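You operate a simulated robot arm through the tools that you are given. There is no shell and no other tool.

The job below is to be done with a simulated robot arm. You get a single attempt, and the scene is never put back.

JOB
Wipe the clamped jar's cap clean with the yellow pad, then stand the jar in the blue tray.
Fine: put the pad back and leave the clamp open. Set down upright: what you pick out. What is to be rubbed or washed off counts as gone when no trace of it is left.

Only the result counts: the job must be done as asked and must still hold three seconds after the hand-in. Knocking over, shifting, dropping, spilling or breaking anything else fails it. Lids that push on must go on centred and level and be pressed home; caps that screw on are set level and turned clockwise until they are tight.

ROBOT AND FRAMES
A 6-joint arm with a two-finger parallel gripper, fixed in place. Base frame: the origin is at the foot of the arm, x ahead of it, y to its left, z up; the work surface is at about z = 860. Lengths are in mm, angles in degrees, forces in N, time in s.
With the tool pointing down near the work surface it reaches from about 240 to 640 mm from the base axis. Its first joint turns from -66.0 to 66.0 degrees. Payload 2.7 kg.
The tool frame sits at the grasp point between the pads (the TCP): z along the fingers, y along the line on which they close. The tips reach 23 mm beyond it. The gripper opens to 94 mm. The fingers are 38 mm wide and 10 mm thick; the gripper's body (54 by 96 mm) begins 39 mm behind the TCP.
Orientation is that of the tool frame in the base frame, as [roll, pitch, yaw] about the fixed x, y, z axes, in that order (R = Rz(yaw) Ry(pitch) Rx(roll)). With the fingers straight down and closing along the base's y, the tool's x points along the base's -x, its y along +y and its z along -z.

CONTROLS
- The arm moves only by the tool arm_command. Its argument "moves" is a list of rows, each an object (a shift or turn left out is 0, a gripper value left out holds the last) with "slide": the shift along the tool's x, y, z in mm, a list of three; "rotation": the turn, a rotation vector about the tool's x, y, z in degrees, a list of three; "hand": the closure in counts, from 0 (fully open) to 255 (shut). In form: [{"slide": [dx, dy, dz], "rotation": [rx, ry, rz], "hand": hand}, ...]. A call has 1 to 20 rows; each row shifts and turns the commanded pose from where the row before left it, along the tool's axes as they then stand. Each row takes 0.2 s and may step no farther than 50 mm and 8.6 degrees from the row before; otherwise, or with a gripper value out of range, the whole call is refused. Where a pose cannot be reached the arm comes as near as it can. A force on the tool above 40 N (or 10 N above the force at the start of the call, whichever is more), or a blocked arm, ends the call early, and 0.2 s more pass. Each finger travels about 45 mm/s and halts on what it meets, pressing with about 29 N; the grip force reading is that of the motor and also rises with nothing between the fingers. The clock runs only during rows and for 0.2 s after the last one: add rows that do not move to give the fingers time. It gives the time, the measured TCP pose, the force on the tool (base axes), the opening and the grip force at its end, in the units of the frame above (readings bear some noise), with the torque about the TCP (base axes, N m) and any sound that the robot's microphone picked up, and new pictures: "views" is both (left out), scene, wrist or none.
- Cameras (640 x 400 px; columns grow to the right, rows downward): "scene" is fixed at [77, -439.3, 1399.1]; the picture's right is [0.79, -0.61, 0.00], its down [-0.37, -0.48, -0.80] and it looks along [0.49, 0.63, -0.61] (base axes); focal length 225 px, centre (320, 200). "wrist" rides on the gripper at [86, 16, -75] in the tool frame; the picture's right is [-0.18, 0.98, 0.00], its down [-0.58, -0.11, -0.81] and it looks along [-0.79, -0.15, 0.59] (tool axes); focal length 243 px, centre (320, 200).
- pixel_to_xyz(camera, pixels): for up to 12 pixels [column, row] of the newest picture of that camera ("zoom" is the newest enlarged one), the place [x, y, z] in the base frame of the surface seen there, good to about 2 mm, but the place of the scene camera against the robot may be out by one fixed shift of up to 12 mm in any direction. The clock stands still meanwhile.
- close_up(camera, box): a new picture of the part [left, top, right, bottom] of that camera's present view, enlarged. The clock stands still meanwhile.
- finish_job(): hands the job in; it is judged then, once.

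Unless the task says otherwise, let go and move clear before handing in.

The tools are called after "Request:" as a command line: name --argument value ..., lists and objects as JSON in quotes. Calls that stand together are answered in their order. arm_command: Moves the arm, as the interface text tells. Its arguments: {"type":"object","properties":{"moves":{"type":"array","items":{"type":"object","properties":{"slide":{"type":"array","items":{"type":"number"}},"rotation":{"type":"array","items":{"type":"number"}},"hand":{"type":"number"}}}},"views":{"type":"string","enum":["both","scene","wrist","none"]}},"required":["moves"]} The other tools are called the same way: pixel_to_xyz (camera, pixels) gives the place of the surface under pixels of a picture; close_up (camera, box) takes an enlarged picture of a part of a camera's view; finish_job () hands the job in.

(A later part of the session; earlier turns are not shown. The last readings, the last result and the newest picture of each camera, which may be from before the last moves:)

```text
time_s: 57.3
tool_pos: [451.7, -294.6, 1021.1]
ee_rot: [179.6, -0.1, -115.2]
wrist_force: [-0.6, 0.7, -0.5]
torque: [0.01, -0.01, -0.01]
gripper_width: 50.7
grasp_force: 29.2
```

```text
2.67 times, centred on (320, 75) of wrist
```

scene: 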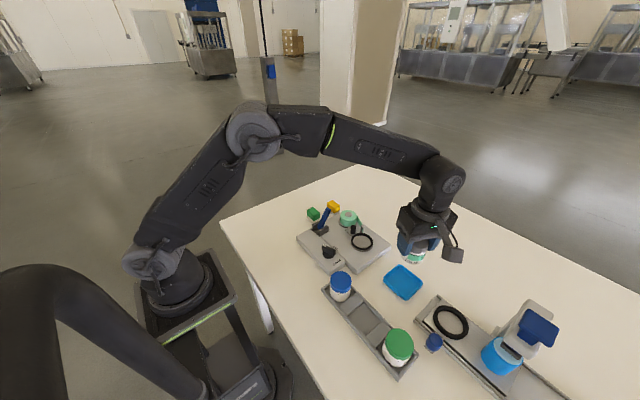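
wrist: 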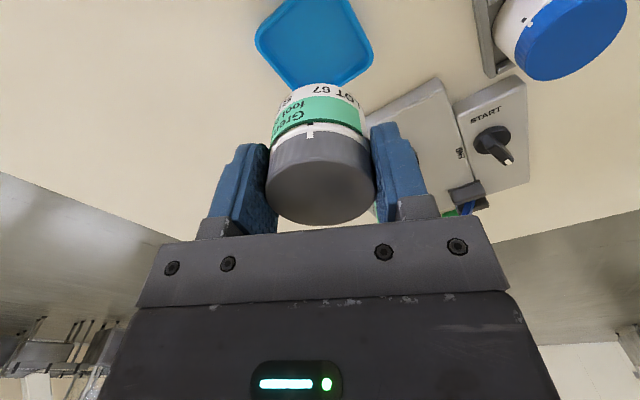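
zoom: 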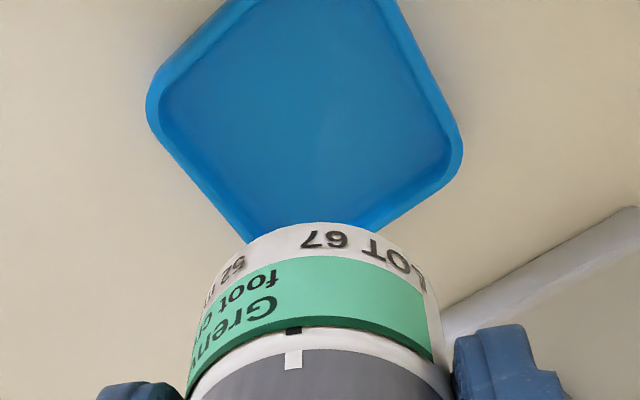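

The tray is now visible above the jar in the wrist zoom. I'll measure its rim and floor edges with this camera.

Request:
pixel_to_xyz --camera "zoom" --pixels '[[152, 100], [160, 85], [455, 150], [445, 180], [205, 40], [410, 40], [200, 175], [430, 100], [300, 100], [240, 215], [380, 10], [160, 120]]'

Request:
pixel_to_xyz --camera "zoom" --pixels '[[170, 95], [440, 150], [215, 175], [400, 210], [350, 5], [230, 5], [390, 50], [220, 40], [250, 170], [400, 150], [415, 190], [300, 200]]'

```text
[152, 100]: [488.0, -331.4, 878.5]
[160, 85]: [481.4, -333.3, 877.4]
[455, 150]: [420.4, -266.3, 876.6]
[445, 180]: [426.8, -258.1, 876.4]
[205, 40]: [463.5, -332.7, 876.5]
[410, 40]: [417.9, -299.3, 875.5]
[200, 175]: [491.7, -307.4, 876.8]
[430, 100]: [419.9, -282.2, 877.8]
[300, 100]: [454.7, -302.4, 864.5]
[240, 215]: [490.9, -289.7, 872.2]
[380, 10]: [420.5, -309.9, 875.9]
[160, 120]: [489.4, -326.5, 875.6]
```

```text
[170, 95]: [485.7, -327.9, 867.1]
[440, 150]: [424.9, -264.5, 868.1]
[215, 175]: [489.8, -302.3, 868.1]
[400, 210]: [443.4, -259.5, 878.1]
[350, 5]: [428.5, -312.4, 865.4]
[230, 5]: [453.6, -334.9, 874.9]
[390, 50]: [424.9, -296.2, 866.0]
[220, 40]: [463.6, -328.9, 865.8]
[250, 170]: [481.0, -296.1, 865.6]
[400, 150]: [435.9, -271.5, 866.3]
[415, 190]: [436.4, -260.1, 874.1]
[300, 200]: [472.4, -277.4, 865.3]
```

Tray inside spans x 424–488, y -329–-262, floor z≈865.5, centre (455.5,-296). I'll shift to that centre and descend to just above the floor.

Request:
arm_command --moves '[{"slide": [-0.1, -3.6, 20]}, {"slide": [0, 0, 30]}, {"slide": [0, 0, 25]}, {"slide": [0, 0, 15]}, {"slide": [0, 0, 10]}, {}]' --views "both"

Request:
close_up --camera "scene" --box '[350, 230, 470, 305]'

Request:
close_up --camera "wrist" --box '[200, 20, 440, 170]'

```text
time_s: 58.7
tool_pos: [455.9, -295.4, 920.2]
ee_rot: [179.7, -0.1, -115.2]
wrist_force: [0.5, 0.0, -1.8]
torque: [0.02, 0.01, -0.01]
gripper_width: 50.5
grasp_force: 28.6
```

scene: 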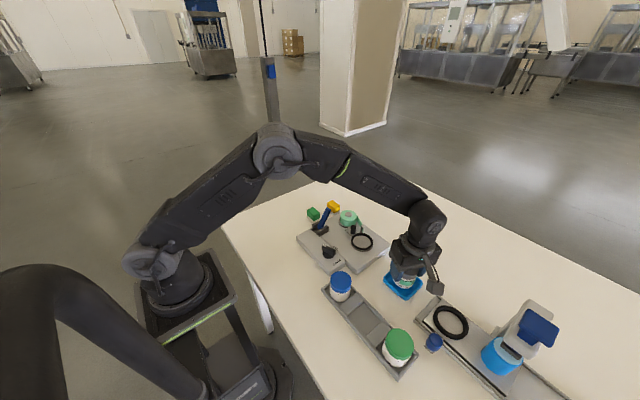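
wrist: 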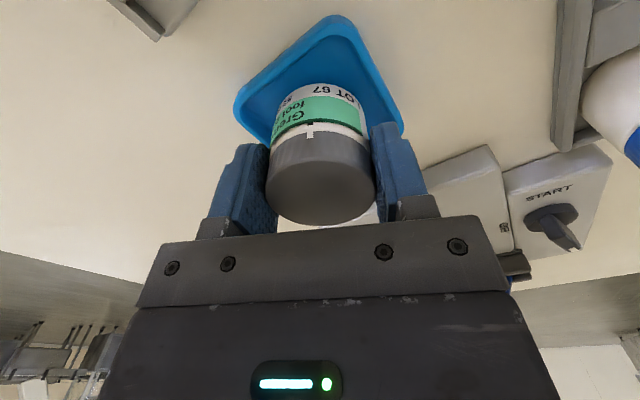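

```text
5.33 times, centred on (410, 268) of scene
```

zoom: 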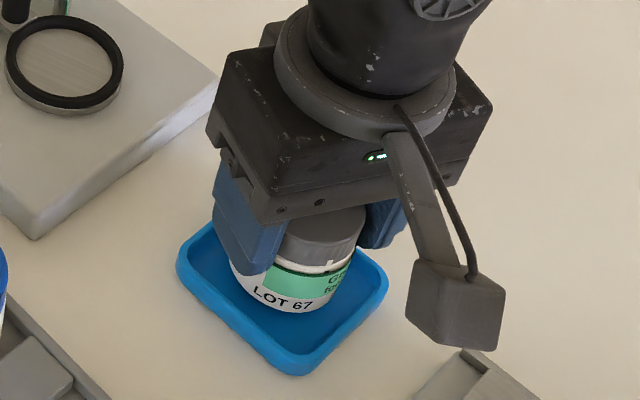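

```text
2.67 times, centred on (320, 95) of wrist
```

zoom: 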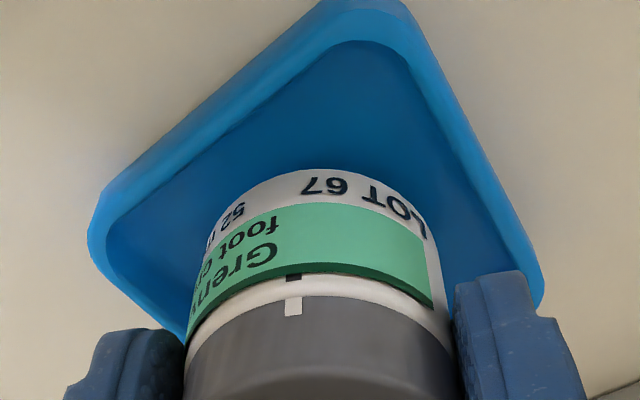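

The jar is over the tray's middle, some 9 mm above the floor. I'll lower in small steps until it touches.

Request:
arm_command --moves '[{"slide": [0, 0, 3]}, {"slide": [0, 0, 2]}, {}]' --views "none"

Request:
arm_command --moves '[{"slide": [0, 0, 1.5]}, {}]' --views "none"

Request:
arm_command --moves '[{"slide": [0, 0, 1]}, {}]' --views "none"

```text
time_s: 59.5
tool_pos: [456.4, -295.6, 914.6]
ee_rot: [179.7, 0.0, -115.3]
wrist_force: [-0.6, -0.8, -1.1]
torque: [0.01, 0.0, 0.02]
gripper_width: 50.8
grasp_force: 28.8
```

```text
time_s: 60.1
tool_pos: [454.7, -294.6, 913.3]
ee_rot: [179.7, -0.1, -115.2]
wrist_force: [-0.1, 0.3, -0.7]
torque: [-0.02, 0.01, 0.03]
gripper_width: 50.7
grasp_force: 29.1
```

```text
time_s: 60.7
tool_pos: [456.0, -294.7, 912.3]
ee_rot: [179.7, -0.1, -115.2]
wrist_force: [-0.6, -0.9, -1.0]
torque: [0.04, -0.01, -0.01]
gripper_width: 51.0
grasp_force: 28.6
```

Request:
arm_command --moves '[{"slide": [0, 0, 1]}, {}]' --views "none"

Request:
arm_command --moves '[{"slide": [0, 0, 0.7]}, {}]' --views "none"

```text
time_s: 61.3
tool_pos: [455.9, -295.5, 911.5]
ee_rot: [179.7, 0.0, -115.3]
wrist_force: [0.3, 0.3, -0.9]
torque: [0.0, 0.0, 0.0]
gripper_width: 50.9
grasp_force: 29.2
```

```text
time_s: 61.9
tool_pos: [455.2, -295.5, 910.4]
ee_rot: [179.8, -0.1, -115.2]
wrist_force: [-1.3, 1.4, 3.2]
torque: [0.01, 0.01, 0.0]
gripper_width: 50.5
grasp_force: 29.3
```

Contact at 3 N. I'll open the fingers and rise straight up.

Request:
arm_command --moves '[{"hand": 110}, {"hand": 60}, {"hand": 40}, {}, {}]' --views "both"

Request:
close_up --camera "scene" --box '[350, 230, 470, 305]'

```text
time_s: 63.1
tool_pos: [456.4, -295.3, 910.7]
ee_rot: [179.7, -0.1, -115.1]
wrist_force: [-0.5, -0.2, -0.2]
torque: [-0.01, 0.02, -0.01]
gripper_width: 79.3
grasp_force: 0.0
```

scene: 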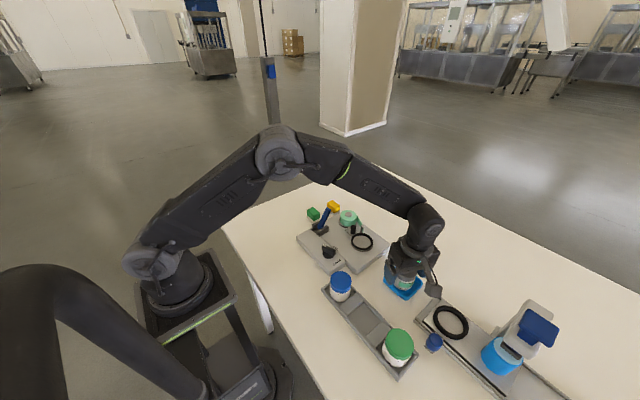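
wrist: 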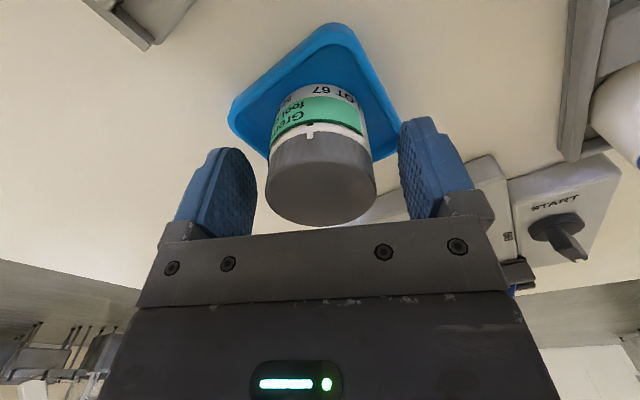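

```text
5.33 times, centred on (410, 268) of scene
```

zoom: 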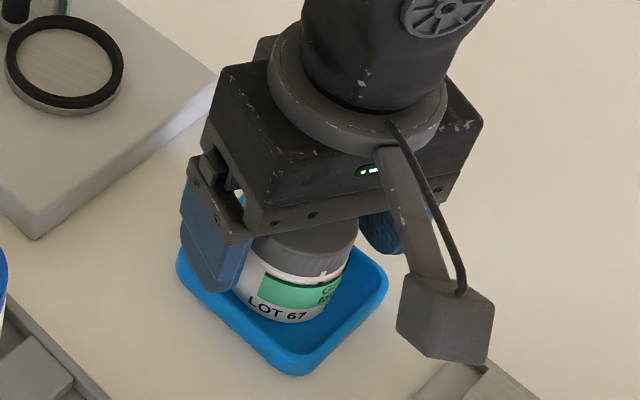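

The jar stands in the tray, released. I'll rise straight up and move off for a clear view.

Request:
arm_command --moves '[{"slide": [0, 0, -25]}, {"slide": [0, 0, -40]}, {"slide": [0, 0, -45]}, {"slide": [0, 0, -40]}, {"slide": [-30, 30, 0]}, {"slide": [-30, 30, 0]}, {"slide": [-30, 30, 0]}, {}]' --views "both"

Request:
close_up --camera "scene" --box '[363, 250, 443, 300]'

Request:
close_up --camera "scene" --box '[290, 190, 410, 265]'

```text
time_s: 64.9
tool_pos: [412.6, -174.3, 1062.1]
ee_rot: [179.7, -0.1, -115.2]
wrist_force: [-0.3, 0.0, 0.3]
torque: [0.01, 0.04, 0.01]
gripper_width: 79.4
grasp_force: 0.2
```

scene: 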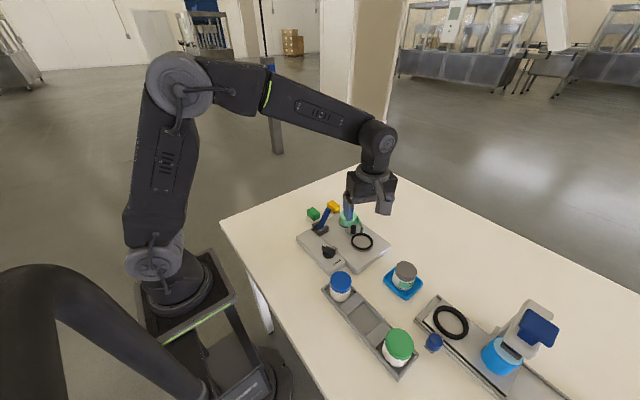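
wrist: 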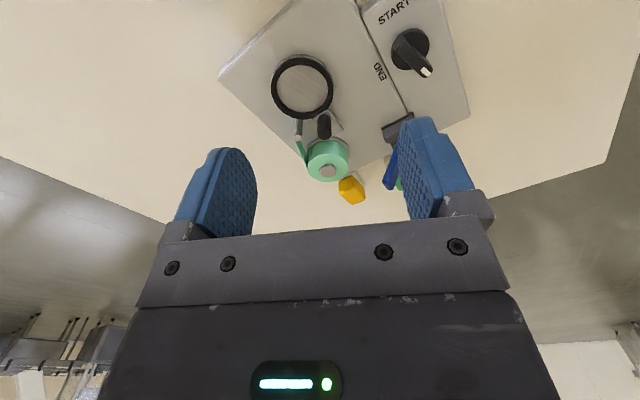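

```text
8.00 times, centred on (403, 275) of scene
```

zoom: 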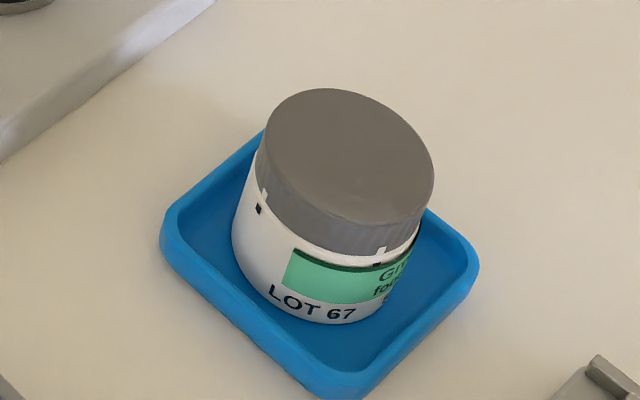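

```text
5.33 times, centred on (350, 228) of scene
```

zoom: 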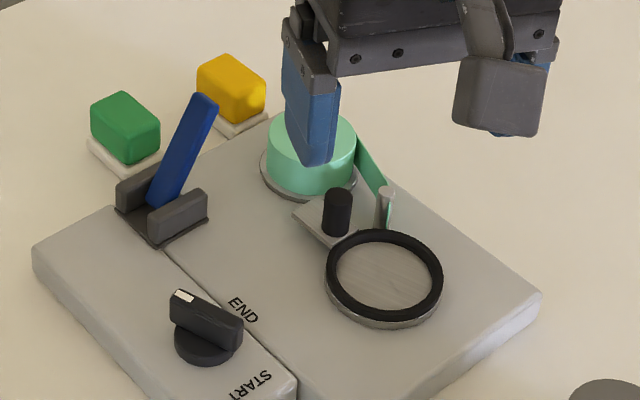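

The jar stands upright in the tray; the dial is still turned away from its starting END position. First I'll zoom harder on the cap for any leftover trace, and measure the dial.

Request:
close_up --camera "scene" --box '[389, 256, 421, 286]'

Request:
close_up --camera "wrist" --box '[340, 0, 468, 80]'

Request:
pixel_to_xyz --camera "zoom" --pixels '[[440, 360], [400, 300], [320, 210], [355, 190], [290, 200], [320, 320], [400, 250], [430, 330], [330, 180], [300, 300], [370, 250], [200, 340]]'

```text
13.33 times, centred on (405, 271) of scene
```

zoom: 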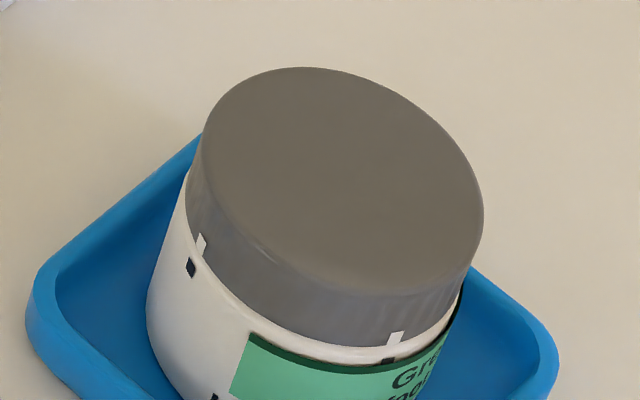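

```text
5.00 times, centred on (404, 40) of wrist
```

zoom: 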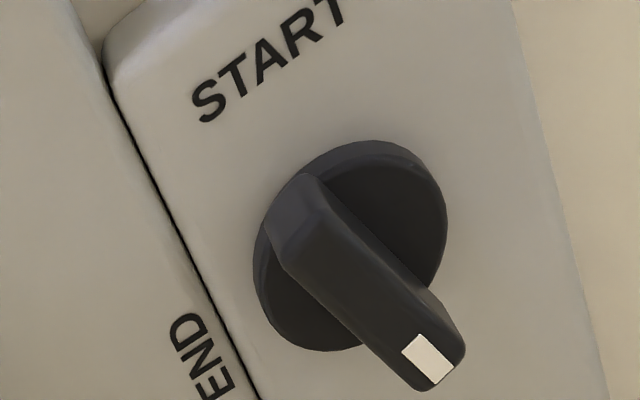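

```text
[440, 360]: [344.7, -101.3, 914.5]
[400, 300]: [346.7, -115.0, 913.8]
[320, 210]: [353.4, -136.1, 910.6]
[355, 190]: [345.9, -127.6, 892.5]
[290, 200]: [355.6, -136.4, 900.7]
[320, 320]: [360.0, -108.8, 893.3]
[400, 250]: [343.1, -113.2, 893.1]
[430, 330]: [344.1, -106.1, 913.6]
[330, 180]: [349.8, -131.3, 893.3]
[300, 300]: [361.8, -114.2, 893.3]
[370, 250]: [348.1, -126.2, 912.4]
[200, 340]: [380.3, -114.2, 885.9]
```

The cap is spotless and its ticks line up with the jar's. The dial's pointer is now at ~104° whereas it began at END (~14°), turned with the turntable during wiping; I'll put it back. I move above the dial (350,-118.7) and turn the tool to straddle its bar.

Request:
arm_command --moves '[{"slide": [-12, 40, 0], "hand": 110}, {"slide": [-12, 40, 0]}, {"rotation": [0, 0, -7.8]}, {"rotation": [0, 0, -7.8]}, {"rotation": [0, 0, -7.8]}, {"rotation": [0, 0, -7.8]}, {"rotation": [0, 0, -7.8]}, {"slide": [0, 0, 30]}, {}]' --views "both"

Request:
close_up --camera "wrist" --box '[240, 0, 400, 100]'

Request:
close_up --camera "scene" --box '[270, 180, 390, 255]'

```text
time_s: 66.9
tool_pos: [349.6, -118.9, 1031.6]
ee_rot: [179.7, 0.2, -76.2]
wrist_force: [-0.3, 0.0, -0.5]
torque: [0.02, 0.02, 0.0]
gripper_width: 53.4
grasp_force: 0.1
```

scene: 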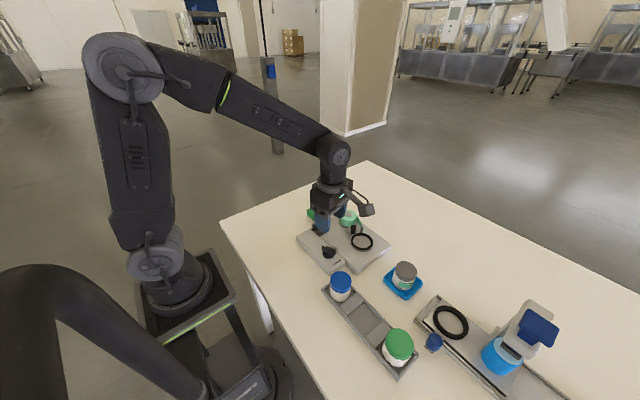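
wrist: 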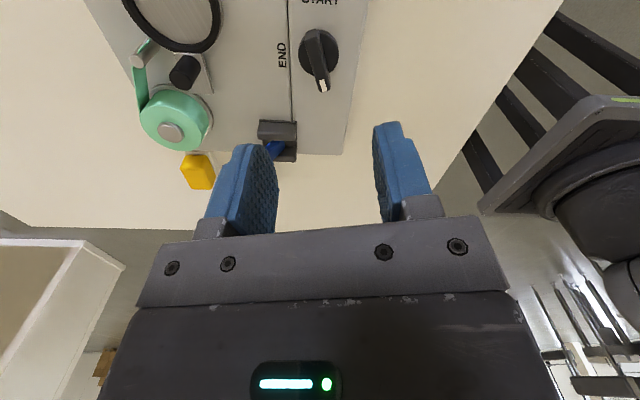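

```text
4.00 times, centred on (320, 50) of wrist
```

zoom: 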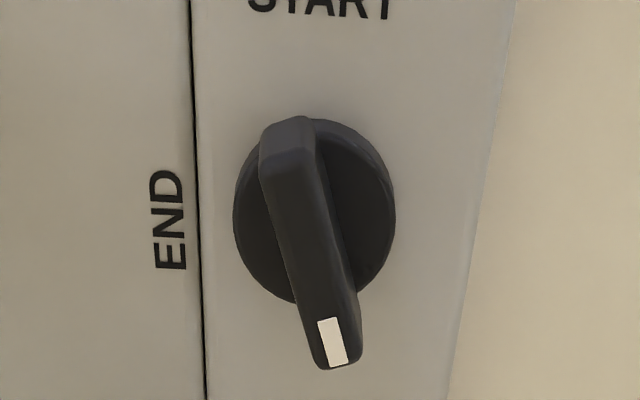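

```text
5.33 times, centred on (330, 218) of scene
```

zoom: 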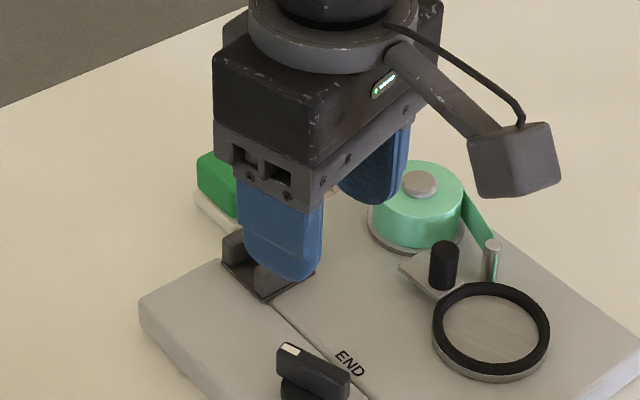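

The view shows START above and END left of the dial, 90° apart. I'll measure the text and bar positions for exact angles.

Request:
pixel_to_xyz --camera "zoom" --pixels '[[168, 175], [168, 222], [168, 265], [265, 5], [320, 5], [385, 8], [332, 345], [290, 150], [318, 365], [350, 360], [268, 135], [308, 135]]'

Request:
pixel_to_xyz --camera "zoom" --pixels '[[235, 215], [394, 225], [350, 125], [285, 290], [300, 230], [330, 340], [325, 322], [340, 322], [195, 100], [205, 300]]'

```text
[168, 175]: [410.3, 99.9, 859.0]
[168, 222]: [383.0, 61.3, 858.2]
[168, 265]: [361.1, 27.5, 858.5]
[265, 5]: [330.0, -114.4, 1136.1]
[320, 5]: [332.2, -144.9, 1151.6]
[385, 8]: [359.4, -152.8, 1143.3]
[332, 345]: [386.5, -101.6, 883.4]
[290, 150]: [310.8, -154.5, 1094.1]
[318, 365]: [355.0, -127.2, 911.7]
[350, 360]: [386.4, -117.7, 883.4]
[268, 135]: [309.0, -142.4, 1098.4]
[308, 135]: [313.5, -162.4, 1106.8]
```

```text
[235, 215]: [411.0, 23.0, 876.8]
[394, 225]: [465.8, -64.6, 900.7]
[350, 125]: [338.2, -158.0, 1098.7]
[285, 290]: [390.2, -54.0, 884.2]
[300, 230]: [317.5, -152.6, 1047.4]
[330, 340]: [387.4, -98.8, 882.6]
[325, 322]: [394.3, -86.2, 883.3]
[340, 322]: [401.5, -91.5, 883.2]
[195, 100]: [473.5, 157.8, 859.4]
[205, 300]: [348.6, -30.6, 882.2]
```

Those pixels belonged to the newer scene zoom. I'll retake the wrist zoom and query again.

Request:
close_up --camera "wrist" --box '[240, 0, 400, 100]'

Request:
pixel_to_xyz --camera "zoom" --pixels '[[168, 175], [168, 222], [168, 265], [265, 5], [320, 5], [385, 8], [332, 345], [290, 150], [318, 365], [350, 360], [268, 135], [308, 135]]'

Request:
pixel_to_xyz --camera "zoom" --pixels '[[240, 215], [390, 225], [350, 130], [290, 290], [300, 230], [330, 340], [325, 322], [340, 322], [195, 100], [205, 300]]'

```text
4.00 times, centred on (320, 50) of wrist
```

zoom: 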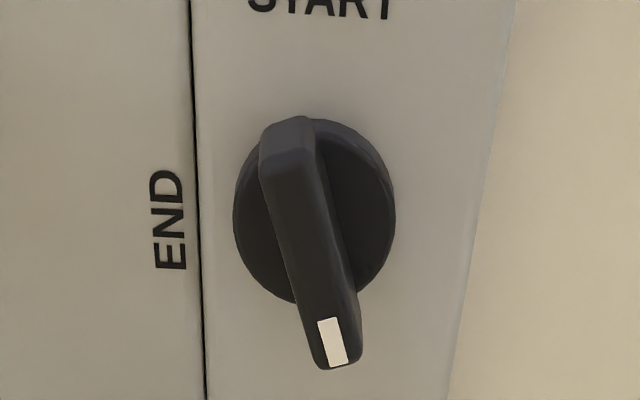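

```text
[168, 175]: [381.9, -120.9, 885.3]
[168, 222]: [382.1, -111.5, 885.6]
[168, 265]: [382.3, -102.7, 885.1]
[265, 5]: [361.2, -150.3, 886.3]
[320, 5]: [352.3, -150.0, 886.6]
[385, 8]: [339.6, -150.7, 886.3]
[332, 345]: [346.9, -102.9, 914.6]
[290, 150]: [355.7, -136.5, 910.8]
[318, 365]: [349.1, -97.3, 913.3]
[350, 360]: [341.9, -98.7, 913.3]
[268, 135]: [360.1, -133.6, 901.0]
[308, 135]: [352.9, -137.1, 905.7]
```

```text
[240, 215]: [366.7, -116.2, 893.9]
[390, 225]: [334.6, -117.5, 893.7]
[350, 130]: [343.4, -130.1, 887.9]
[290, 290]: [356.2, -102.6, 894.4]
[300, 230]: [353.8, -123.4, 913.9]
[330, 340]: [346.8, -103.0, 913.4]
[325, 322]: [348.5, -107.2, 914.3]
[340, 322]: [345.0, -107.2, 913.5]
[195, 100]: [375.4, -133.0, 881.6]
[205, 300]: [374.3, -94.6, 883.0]
```

Dial centre ≈(350.7,-117.5), pointer at ~105°, END text at ~10°, START at -90°, so it sits ~93° past END. I'll descend to straddle the bar.

Request:
arm_command --moves '[{"slide": [-1.1, -1.4, 40]}, {"slide": [0, 0, 35]}, {"slide": [0, 0, 20]}, {"slide": [0, 0, 10]}, {"slide": [0, 0, 5]}, {}]' --views "both"

Request:
close_up --camera "wrist" --box '[200, 80, 440, 230]'

Request:
close_up --camera "scene" --box '[270, 200, 390, 275]'

```text
time_s: 68.3
tool_pos: [350.9, -118.3, 923.4]
ee_rot: [179.7, 0.3, -76.2]
wrist_force: [-0.6, 0.4, 0.2]
torque: [0.01, -0.01, 0.01]
gripper_width: 53.6
grasp_force: 0.1
```

scene: 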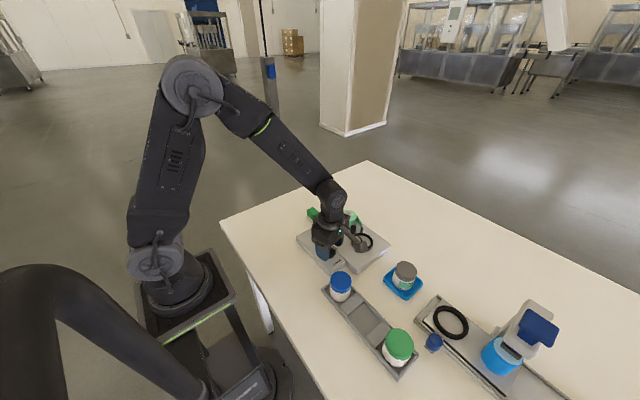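
wrist: 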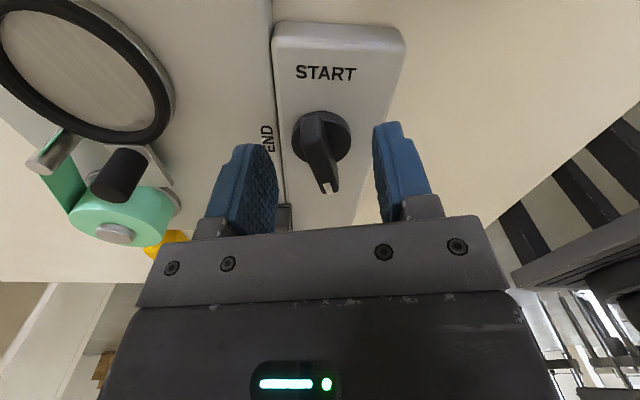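

```text
2.67 times, centred on (320, 155) of wrist
```

zoom: 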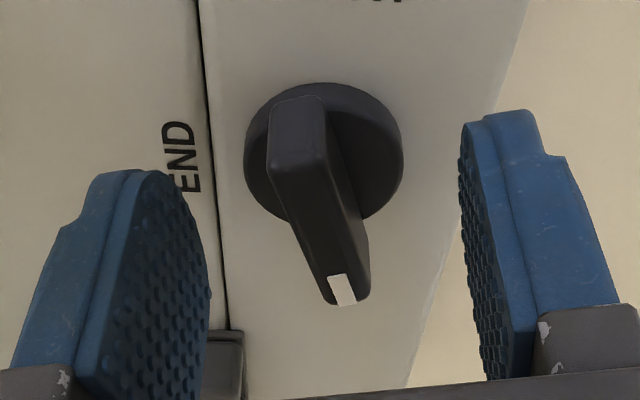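

```text
5.33 times, centred on (330, 238) of scene
```

zoom: 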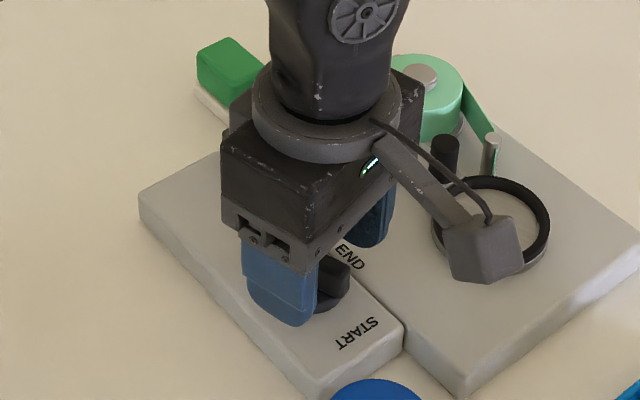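

The bar is between the fingers. I'll lower 1.5 mm more and close on it.

Request:
arm_command --moves '[{"slide": [0, 0, 1.5]}, {"hand": 190}, {}, {"hand": 255}, {}, {}, {}]' --views "both"

Request:
close_up --camera "wrist" --box '[200, 80, 440, 230]'

```text
time_s: 69.9
tool_pos: [350.6, -118.0, 921.8]
ee_rot: [179.7, 0.2, -76.2]
wrist_force: [-3.1, 0.3, -1.5]
torque: [0.06, -0.29, -0.01]
gripper_width: 10.6
grasp_force: 45.1
```

scene: 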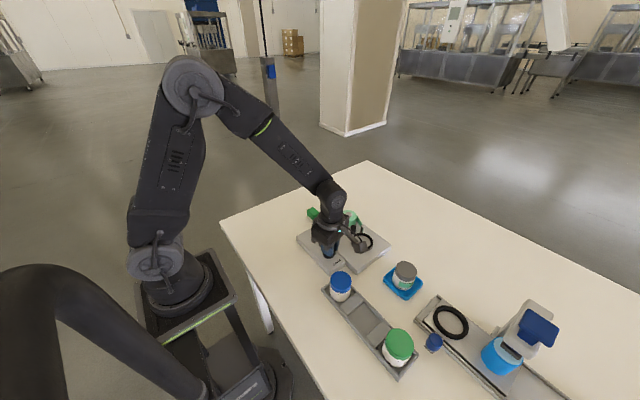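
wrist: 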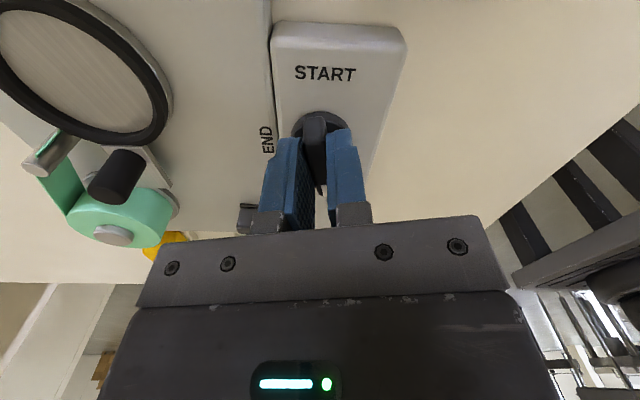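

```text
2.67 times, centred on (320, 155) of wrist
```

zoom: 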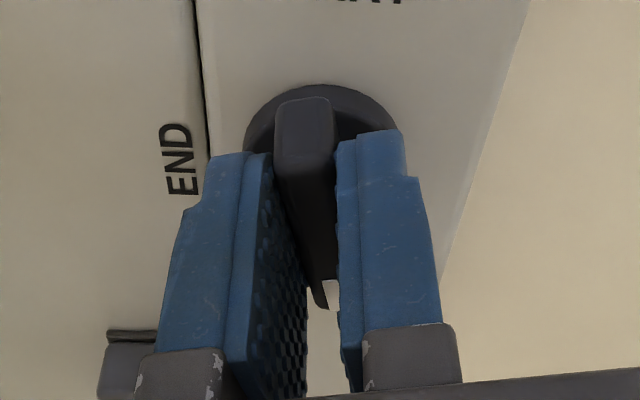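

The bar is held (10.6 mm). I'll turn it clockwise from above a little first to check the resistance.

Request:
arm_command --moves '[{"rotation": [0, 0, 4]}, {"rotation": [0, 0, 5]}, {"rotation": [0, 0, 5]}]' --views "scene"

Request:
close_up --camera "scene" --box '[270, 200, 390, 275]'

```text
time_s: 70.7
tool_pos: [348.5, -118.5, 921.0]
ee_rot: [179.7, 0.0, -90.5]
wrist_force: [-16.8, -0.6, 20.6]
torque: [1.24, -0.08, 0.03]
gripper_width: 11.0
grasp_force: 45.2
```

scene: 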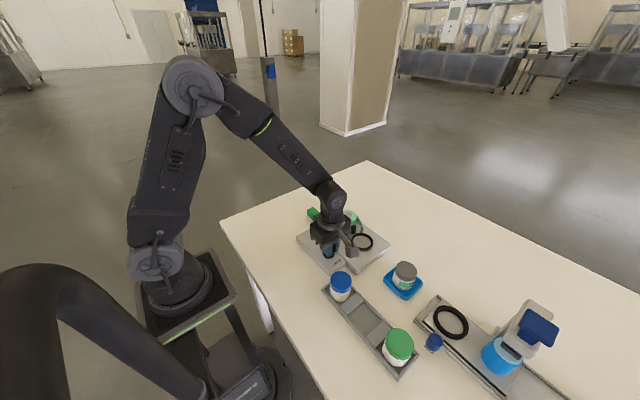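

```text
5.33 times, centred on (330, 238) of scene
```

zoom: 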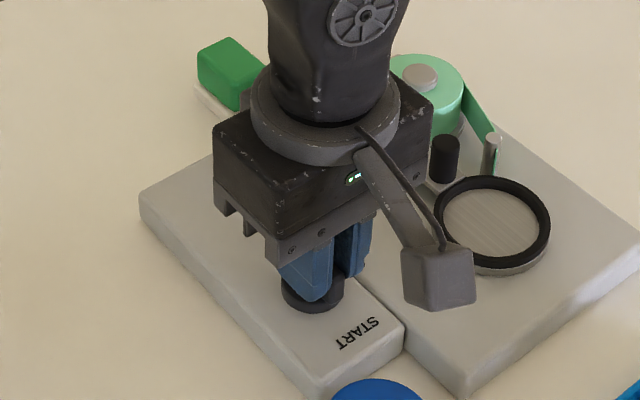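

Readings show 20 N upward and a 1.2 N·m tilt moment, which is unexpected. I'll take a still reading and look with the wrist camera before going on.

Request:
arm_command --moves '[{}]' --views "both"

Request:
close_up --camera "wrist" --box '[200, 80, 440, 230]'

Request:
close_up --camera "scene" --box '[310, 225, 358, 255]'

```text
time_s: 71.1
tool_pos: [349.9, -117.4, 921.2]
ee_rot: [179.6, 0.2, -90.4]
wrist_force: [-20.1, -1.2, 25.4]
torque: [0.83, -0.11, 0.04]
gripper_width: 11.0
grasp_force: 44.9
```

scene: 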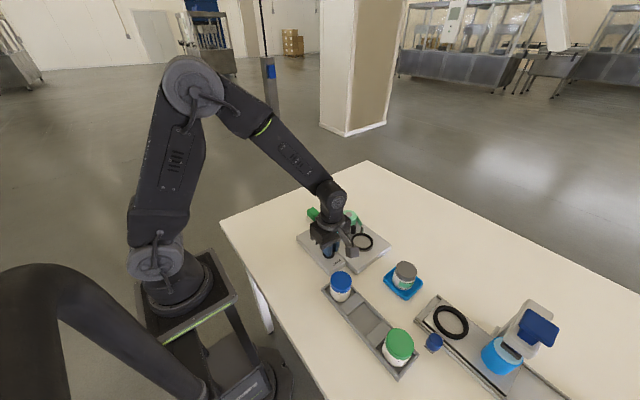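
wrist: 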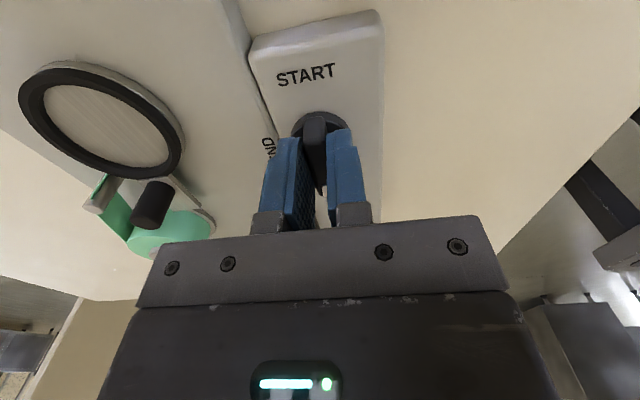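

```text
2.67 times, centred on (320, 155) of wrist
```

zoom: 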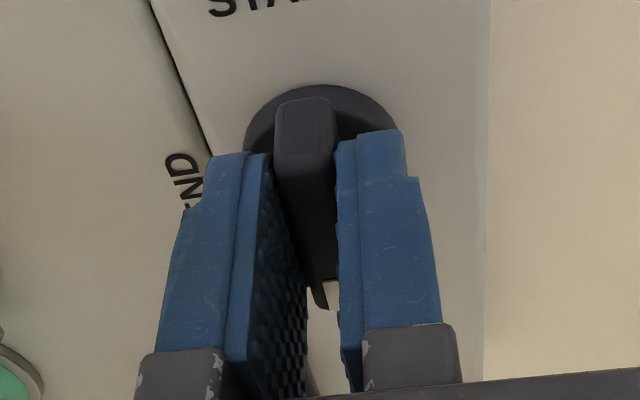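

```text
13.33 times, centred on (334, 240) of scene
```

zoom: 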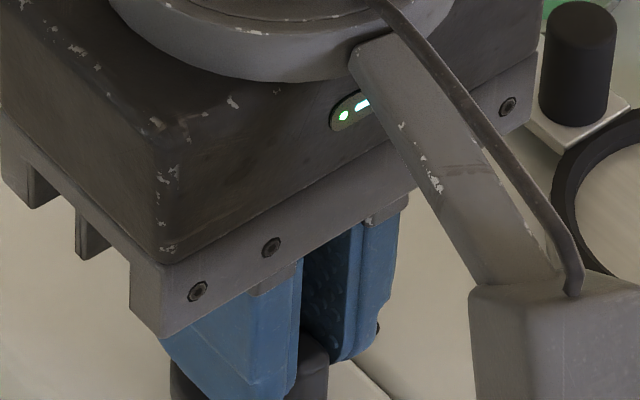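

The dial follows the gripper; the load comes from a slight misalignment of the tool to the dial's axis. I'll shift 1 mm toward -x and 1 mm up to relieve it.

Request:
arm_command --moves '[{"slide": [0, 1.2, -1.0]}, {}]' --views "none"

```text
time_s: 71.7
tool_pos: [350.1, -118.8, 921.0]
ee_rot: [179.7, 0.1, -90.2]
wrist_force: [-6.1, -3.1, 3.8]
torque: [0.18, -0.16, 0.01]
gripper_width: 11.0
grasp_force: 44.5
```

The load dropped to a few newtons. I'll continue turning clockwise in small parts and watch the load.

Request:
arm_command --moves '[{"rotation": [0, 0, 5]}, {"rotation": [0, 0, 5]}, {"rotation": [0, 0, 5]}, {"rotation": [0, 0, 5]}]' --views "none"

```text
time_s: 72.7
tool_pos: [348.2, -118.6, 921.5]
ee_rot: [179.7, 0.0, -110.4]
wrist_force: [-10.6, -10.8, 4.8]
torque: [0.76, -0.65, 0.01]
gripper_width: 10.8
grasp_force: 44.8
```

Request:
arm_command --moves '[{"slide": [0.8, 0.5, -0.2]}, {"rotation": [0, 0, 5]}, {"rotation": [0, 0, 5]}, {"rotation": [0, 0, 5]}]' --views "none"

```text
time_s: 73.7
tool_pos: [348.8, -118.4, 921.5]
ee_rot: [179.6, 0.0, -125.4]
wrist_force: [-8.3, 9.0, -6.4]
torque: [1.03, -1.18, 0.06]
gripper_width: 10.8
grasp_force: 44.6
```

A tilt moment is building up while the dial follows. I'll open briefly and re-grip to reset, then go on.

Request:
arm_command --moves '[{"hand": 190}, {}, {"hand": 255}, {}, {}]' --views "both"

Request:
close_up --camera "wrist" --box '[200, 80, 440, 230]'

```text
time_s: 74.9
tool_pos: [347.2, -118.1, 921.4]
ee_rot: [179.4, -0.3, -125.2]
wrist_force: [-13.7, 10.4, 6.7]
torque: [-0.19, -0.1, 0.04]
gripper_width: 11.0
grasp_force: 45.4
```

scene: 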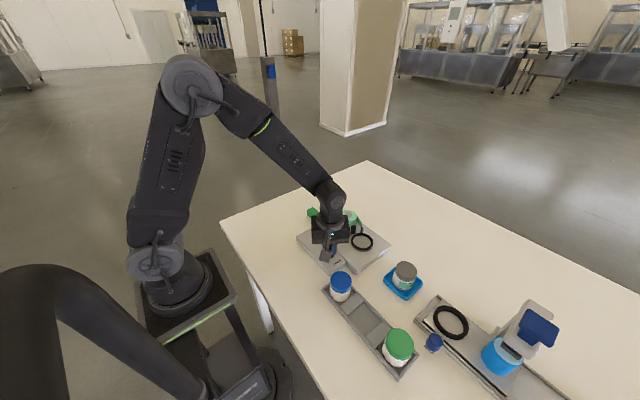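
wrist: 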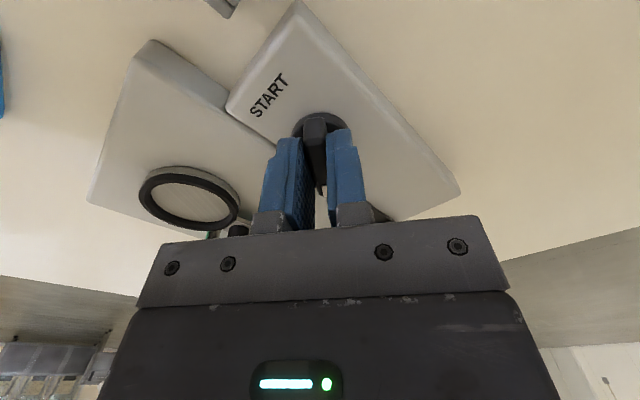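

```text
2.67 times, centred on (320, 155) of wrist
```

zoom: 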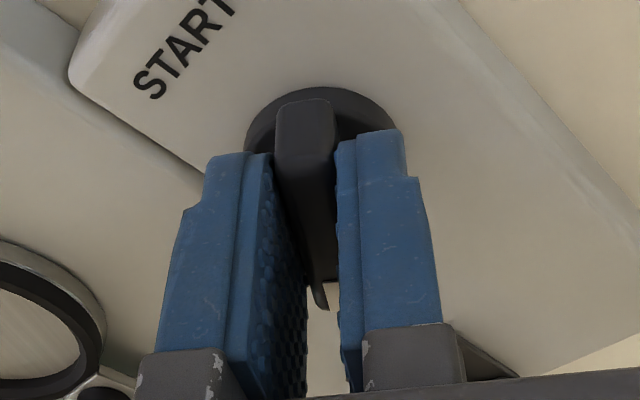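

Request:
arm_command --moves '[{"slide": [0, 1.2, 0]}, {"rotation": [0, 0, 5]}, {"rotation": [0, 0, 5]}, {"rotation": [0, 0, 5]}]' --views "none"

```text
time_s: 75.9
tool_pos: [347.1, -117.2, 922.5]
ee_rot: [179.6, -0.3, -140.3]
wrist_force: [-24.5, 7.0, 15.2]
torque: [0.55, -0.78, 0.08]
gripper_width: 10.8
grasp_force: 45.8
```

Request:
arm_command --moves '[{"slide": [1.0, 1.2, -0.6]}, {}]' --views "none"

```text
time_s: 76.5
tool_pos: [347.4, -117.6, 921.6]
ee_rot: [179.8, -0.1, -140.2]
wrist_force: [-4.8, 5.2, -8.3]
torque: [-1.09, 1.02, 0.03]
gripper_width: 10.8
grasp_force: 45.1
```

Load is low again. Continue turning: about 29° remain to END.

Request:
arm_command --moves '[{"rotation": [0, 0, 5]}, {"rotation": [0, 0, 5]}, {"rotation": [0, 0, 5]}]' --views "none"

```text
time_s: 77.3
tool_pos: [347.5, -116.5, 922.2]
ee_rot: [179.6, -0.2, -155.4]
wrist_force: [-12.2, 18.0, -6.5]
torque: [0.53, -1.01, 0.08]
gripper_width: 11.0
grasp_force: 45.1
```

Request:
arm_command --moves '[{"slide": [0.2, 1.3, 0.3]}, {"rotation": [0, 0, 5]}, {"rotation": [0, 0, 5]}, {"rotation": [0, 0, 3.5]}, {}]' --views "scene"

Request:
close_up --camera "scene" --box '[270, 200, 390, 275]'

```text
time_s: 78.5
tool_pos: [346.8, -114.7, 920.4]
ee_rot: [179.9, -0.2, -168.8]
wrist_force: [4.7, 29.0, -4.3]
torque: [0.11, 0.86, 0.09]
gripper_width: 10.5
grasp_force: 45.4
```

scene: 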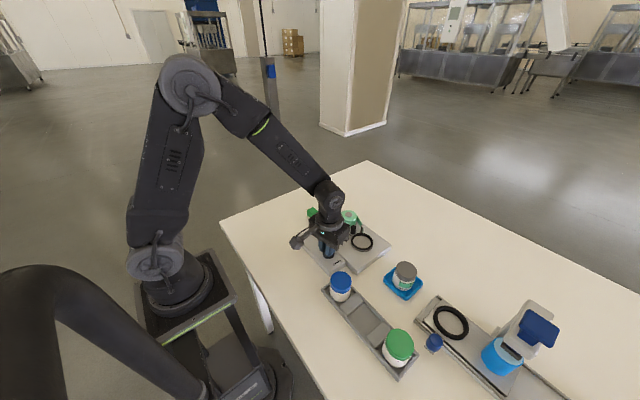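

```text
5.33 times, centred on (330, 238) of scene
```

zoom: 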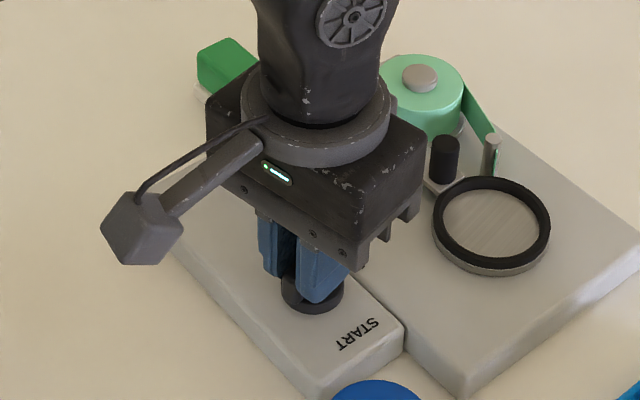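

The pointer should now be near END, with a 29 N side load. I'll relieve that load, then open gently and rise.

Request:
arm_command --moves '[{"slide": [0, 1.0, 0]}, {"slide": [0, 0.8, 0]}, {}]' --views "none"

Request:
arm_command --moves '[{"hand": 180}, {"hand": 110}, {}, {"slide": [0, 0, -20]}, {"slide": [0, 0, -35]}, {"slide": [0, 0, -45]}, {}]' --views "both"

Request:
close_up --camera "scene" --box '[290, 190, 410, 265]'

Request:
close_up --camera "wrist" --box '[220, 0, 420, 125]'

```text
time_s: 79.3
tool_pos: [345.8, -115.2, 921.6]
ee_rot: [-179.9, -0.3, -168.7]
wrist_force: [9.8, 8.6, -13.1]
torque: [-0.06, 0.44, 0.01]
gripper_width: 10.7
grasp_force: 45.1
```

```text
time_s: 80.9
tool_pos: [346.1, -116.4, 1020.6]
ee_rot: [179.9, -0.2, -168.8]
wrist_force: [-0.2, -0.1, 0.0]
torque: [-0.01, 0.0, -0.01]
gripper_width: 53.9
grasp_force: 0.1
```

scene: 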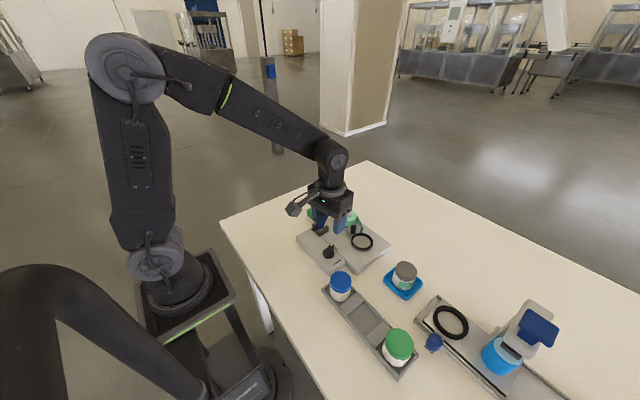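
wrist: 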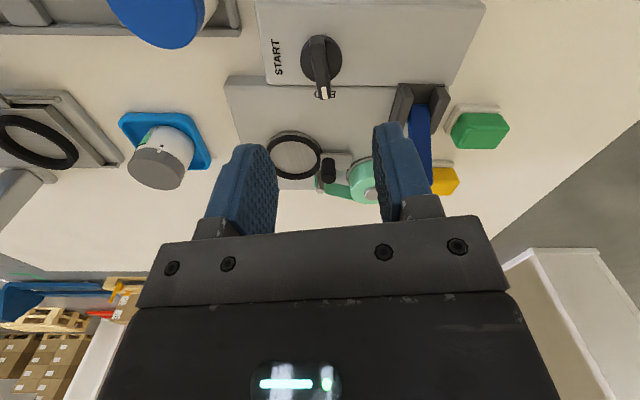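

```text
5.33 times, centred on (350, 228) of scene
```

zoom: 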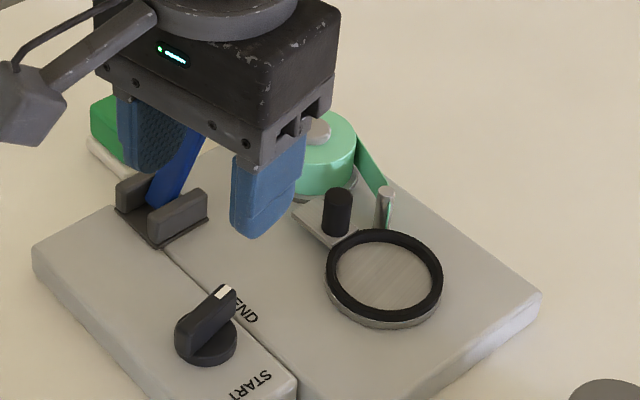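

```text
3.20 times, centred on (320, 62) of wrist
```

zoom: 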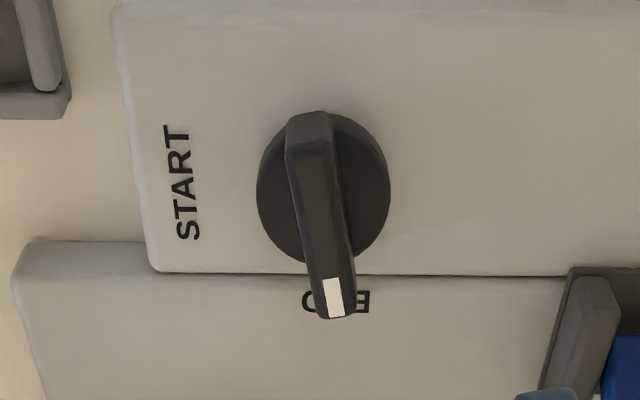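

The dial points at END again. I'll compare it with the very first close-up using the same box, and check the fixture hasn't shifted.

Request:
close_up --camera "scene" --box '[300, 200, 396, 260]'

Request:
close_up --camera "scene" --box '[290, 190, 450, 290]'

```text
6.67 times, centred on (348, 230) of scene
```

zoom: 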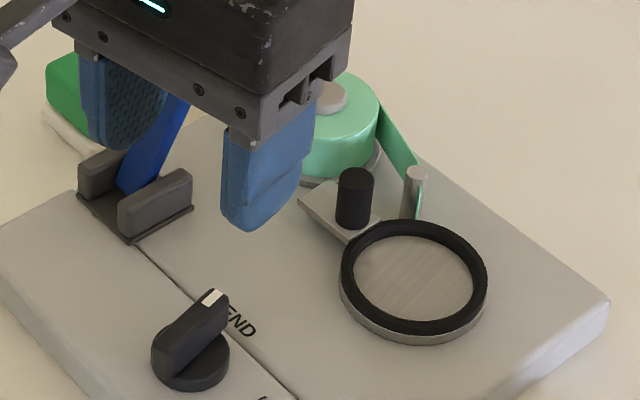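

```text
4.00 times, centred on (370, 240) of scene
```

zoom: 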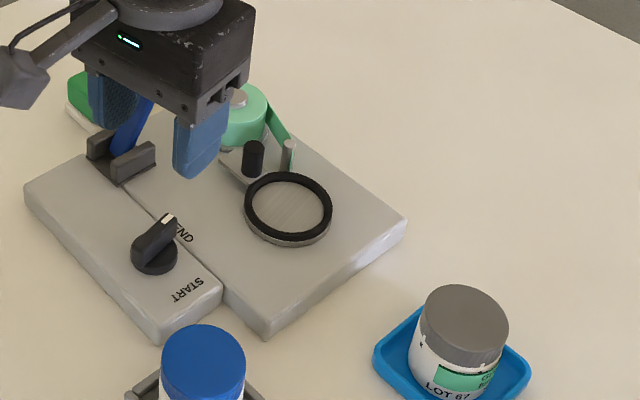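

The fixture has not moved, but initially the pointer sat slightly further round (mark at zoom (218,302) against (211,297) now), roughly 15° more clockwise. I'll measure the current angle exactly.

Request:
close_up --camera "wrist" --box '[280, 20, 376, 80]'

Request:
pixel_to_xyz --camera "wrist" --pixels '[[324, 93], [323, 88], [318, 45], [320, 60], [321, 70], [312, 94], [335, 94], [276, 58], [302, 60], [340, 60]]'

```text
6.67 times, centred on (328, 50) of wrist
```

zoom: 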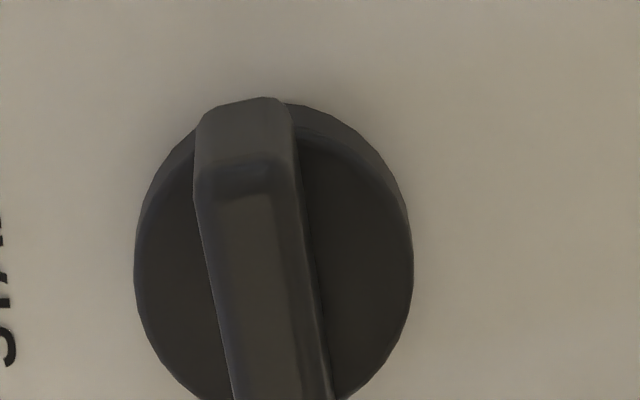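

```text
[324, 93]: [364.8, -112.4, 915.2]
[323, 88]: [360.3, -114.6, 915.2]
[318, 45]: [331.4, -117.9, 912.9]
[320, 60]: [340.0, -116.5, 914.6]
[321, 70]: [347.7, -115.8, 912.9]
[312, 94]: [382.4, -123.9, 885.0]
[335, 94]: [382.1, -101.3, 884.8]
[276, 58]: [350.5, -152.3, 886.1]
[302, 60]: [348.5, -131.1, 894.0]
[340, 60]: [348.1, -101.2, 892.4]
```

The pointer is at ~9°, whereas at the start it was about -5°. I'll turn the empty gripper by 15.5°, come down again over the dial and let the closing fingers square the bar to that angle.

Request:
arm_command --moves '[{"rotation": [0, 0, 7.8]}, {"rotation": [0, 0, 7.7]}, {"slide": [-2.8, 0.8, 40]}, {"slide": [0, 0, 30]}, {"slide": [0, 0, 20]}, {"slide": [0, 0, 8]}, {}]' --views "both"

Request:
close_up --camera "wrist" --box '[200, 80, 440, 230]'

```text
time_s: 82.5
tool_pos: [348.9, -115.5, 924.4]
ee_rot: [179.9, -0.3, 175.9]
wrist_force: [0.5, -0.3, -0.2]
torque: [0.01, 0.01, 0.02]
gripper_width: 53.7
grasp_force: 0.1
```

scene: 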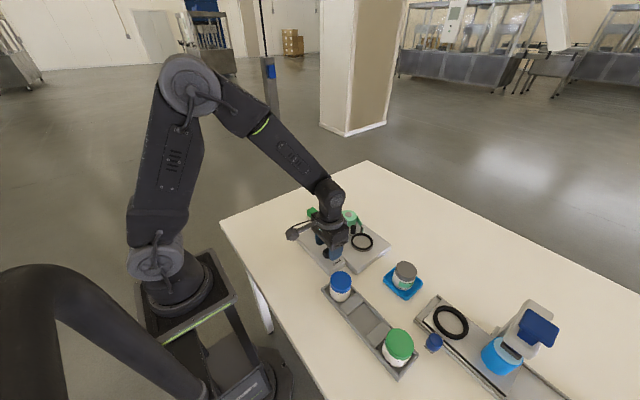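
wrist: 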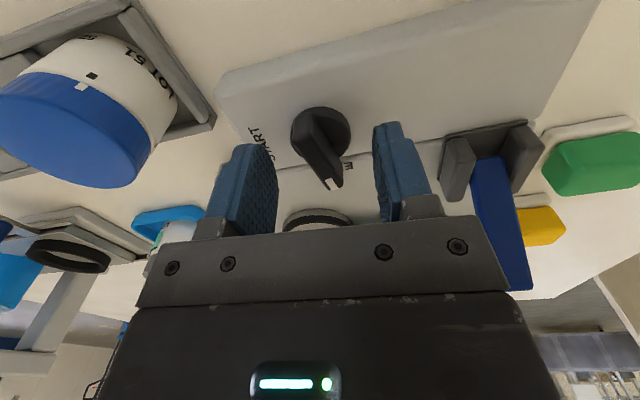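

```text
2.67 times, centred on (320, 155) of wrist
```

zoom: 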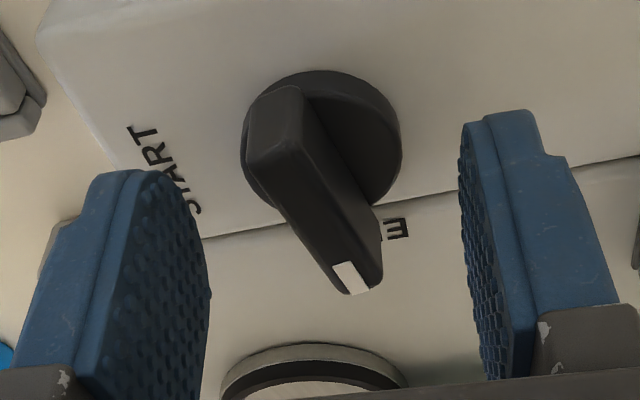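

The fingers straddle the bar at the desired angle. I'll close gently so they turn it into line, then check and release.

Request:
arm_command --moves '[{"slide": [0, 0, 1.5]}, {"hand": 190}, {}, {"hand": 205}, {"hand": 215}, {"hand": 255}, {}, {}]' --views "wrist"

Request:
close_up --camera "wrist" --box '[200, 80, 440, 230]'

```text
time_s: 84.3
tool_pos: [348.3, -114.6, 921.9]
ee_rot: [180.0, -0.3, 176.0]
wrist_force: [-0.9, -5.9, -1.8]
torque: [-0.16, 0.13, 1.71]
gripper_width: 12.5
grasp_force: 44.7
```

wrist: 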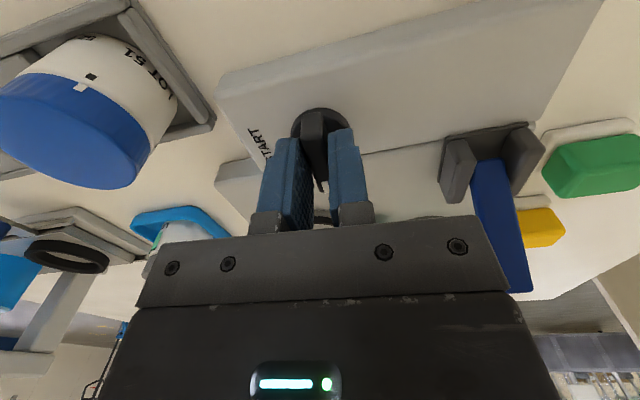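

```text
2.67 times, centred on (320, 155) of wrist
```

zoom: 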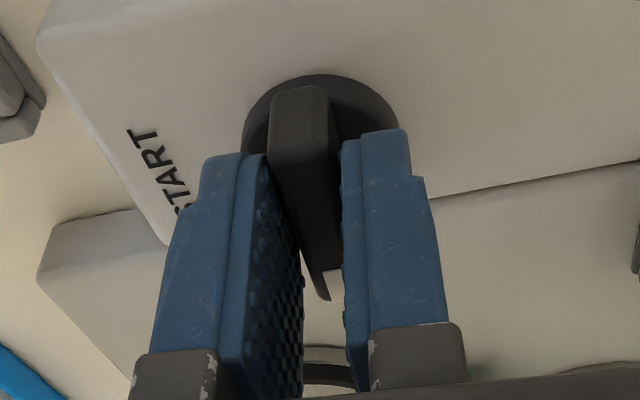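

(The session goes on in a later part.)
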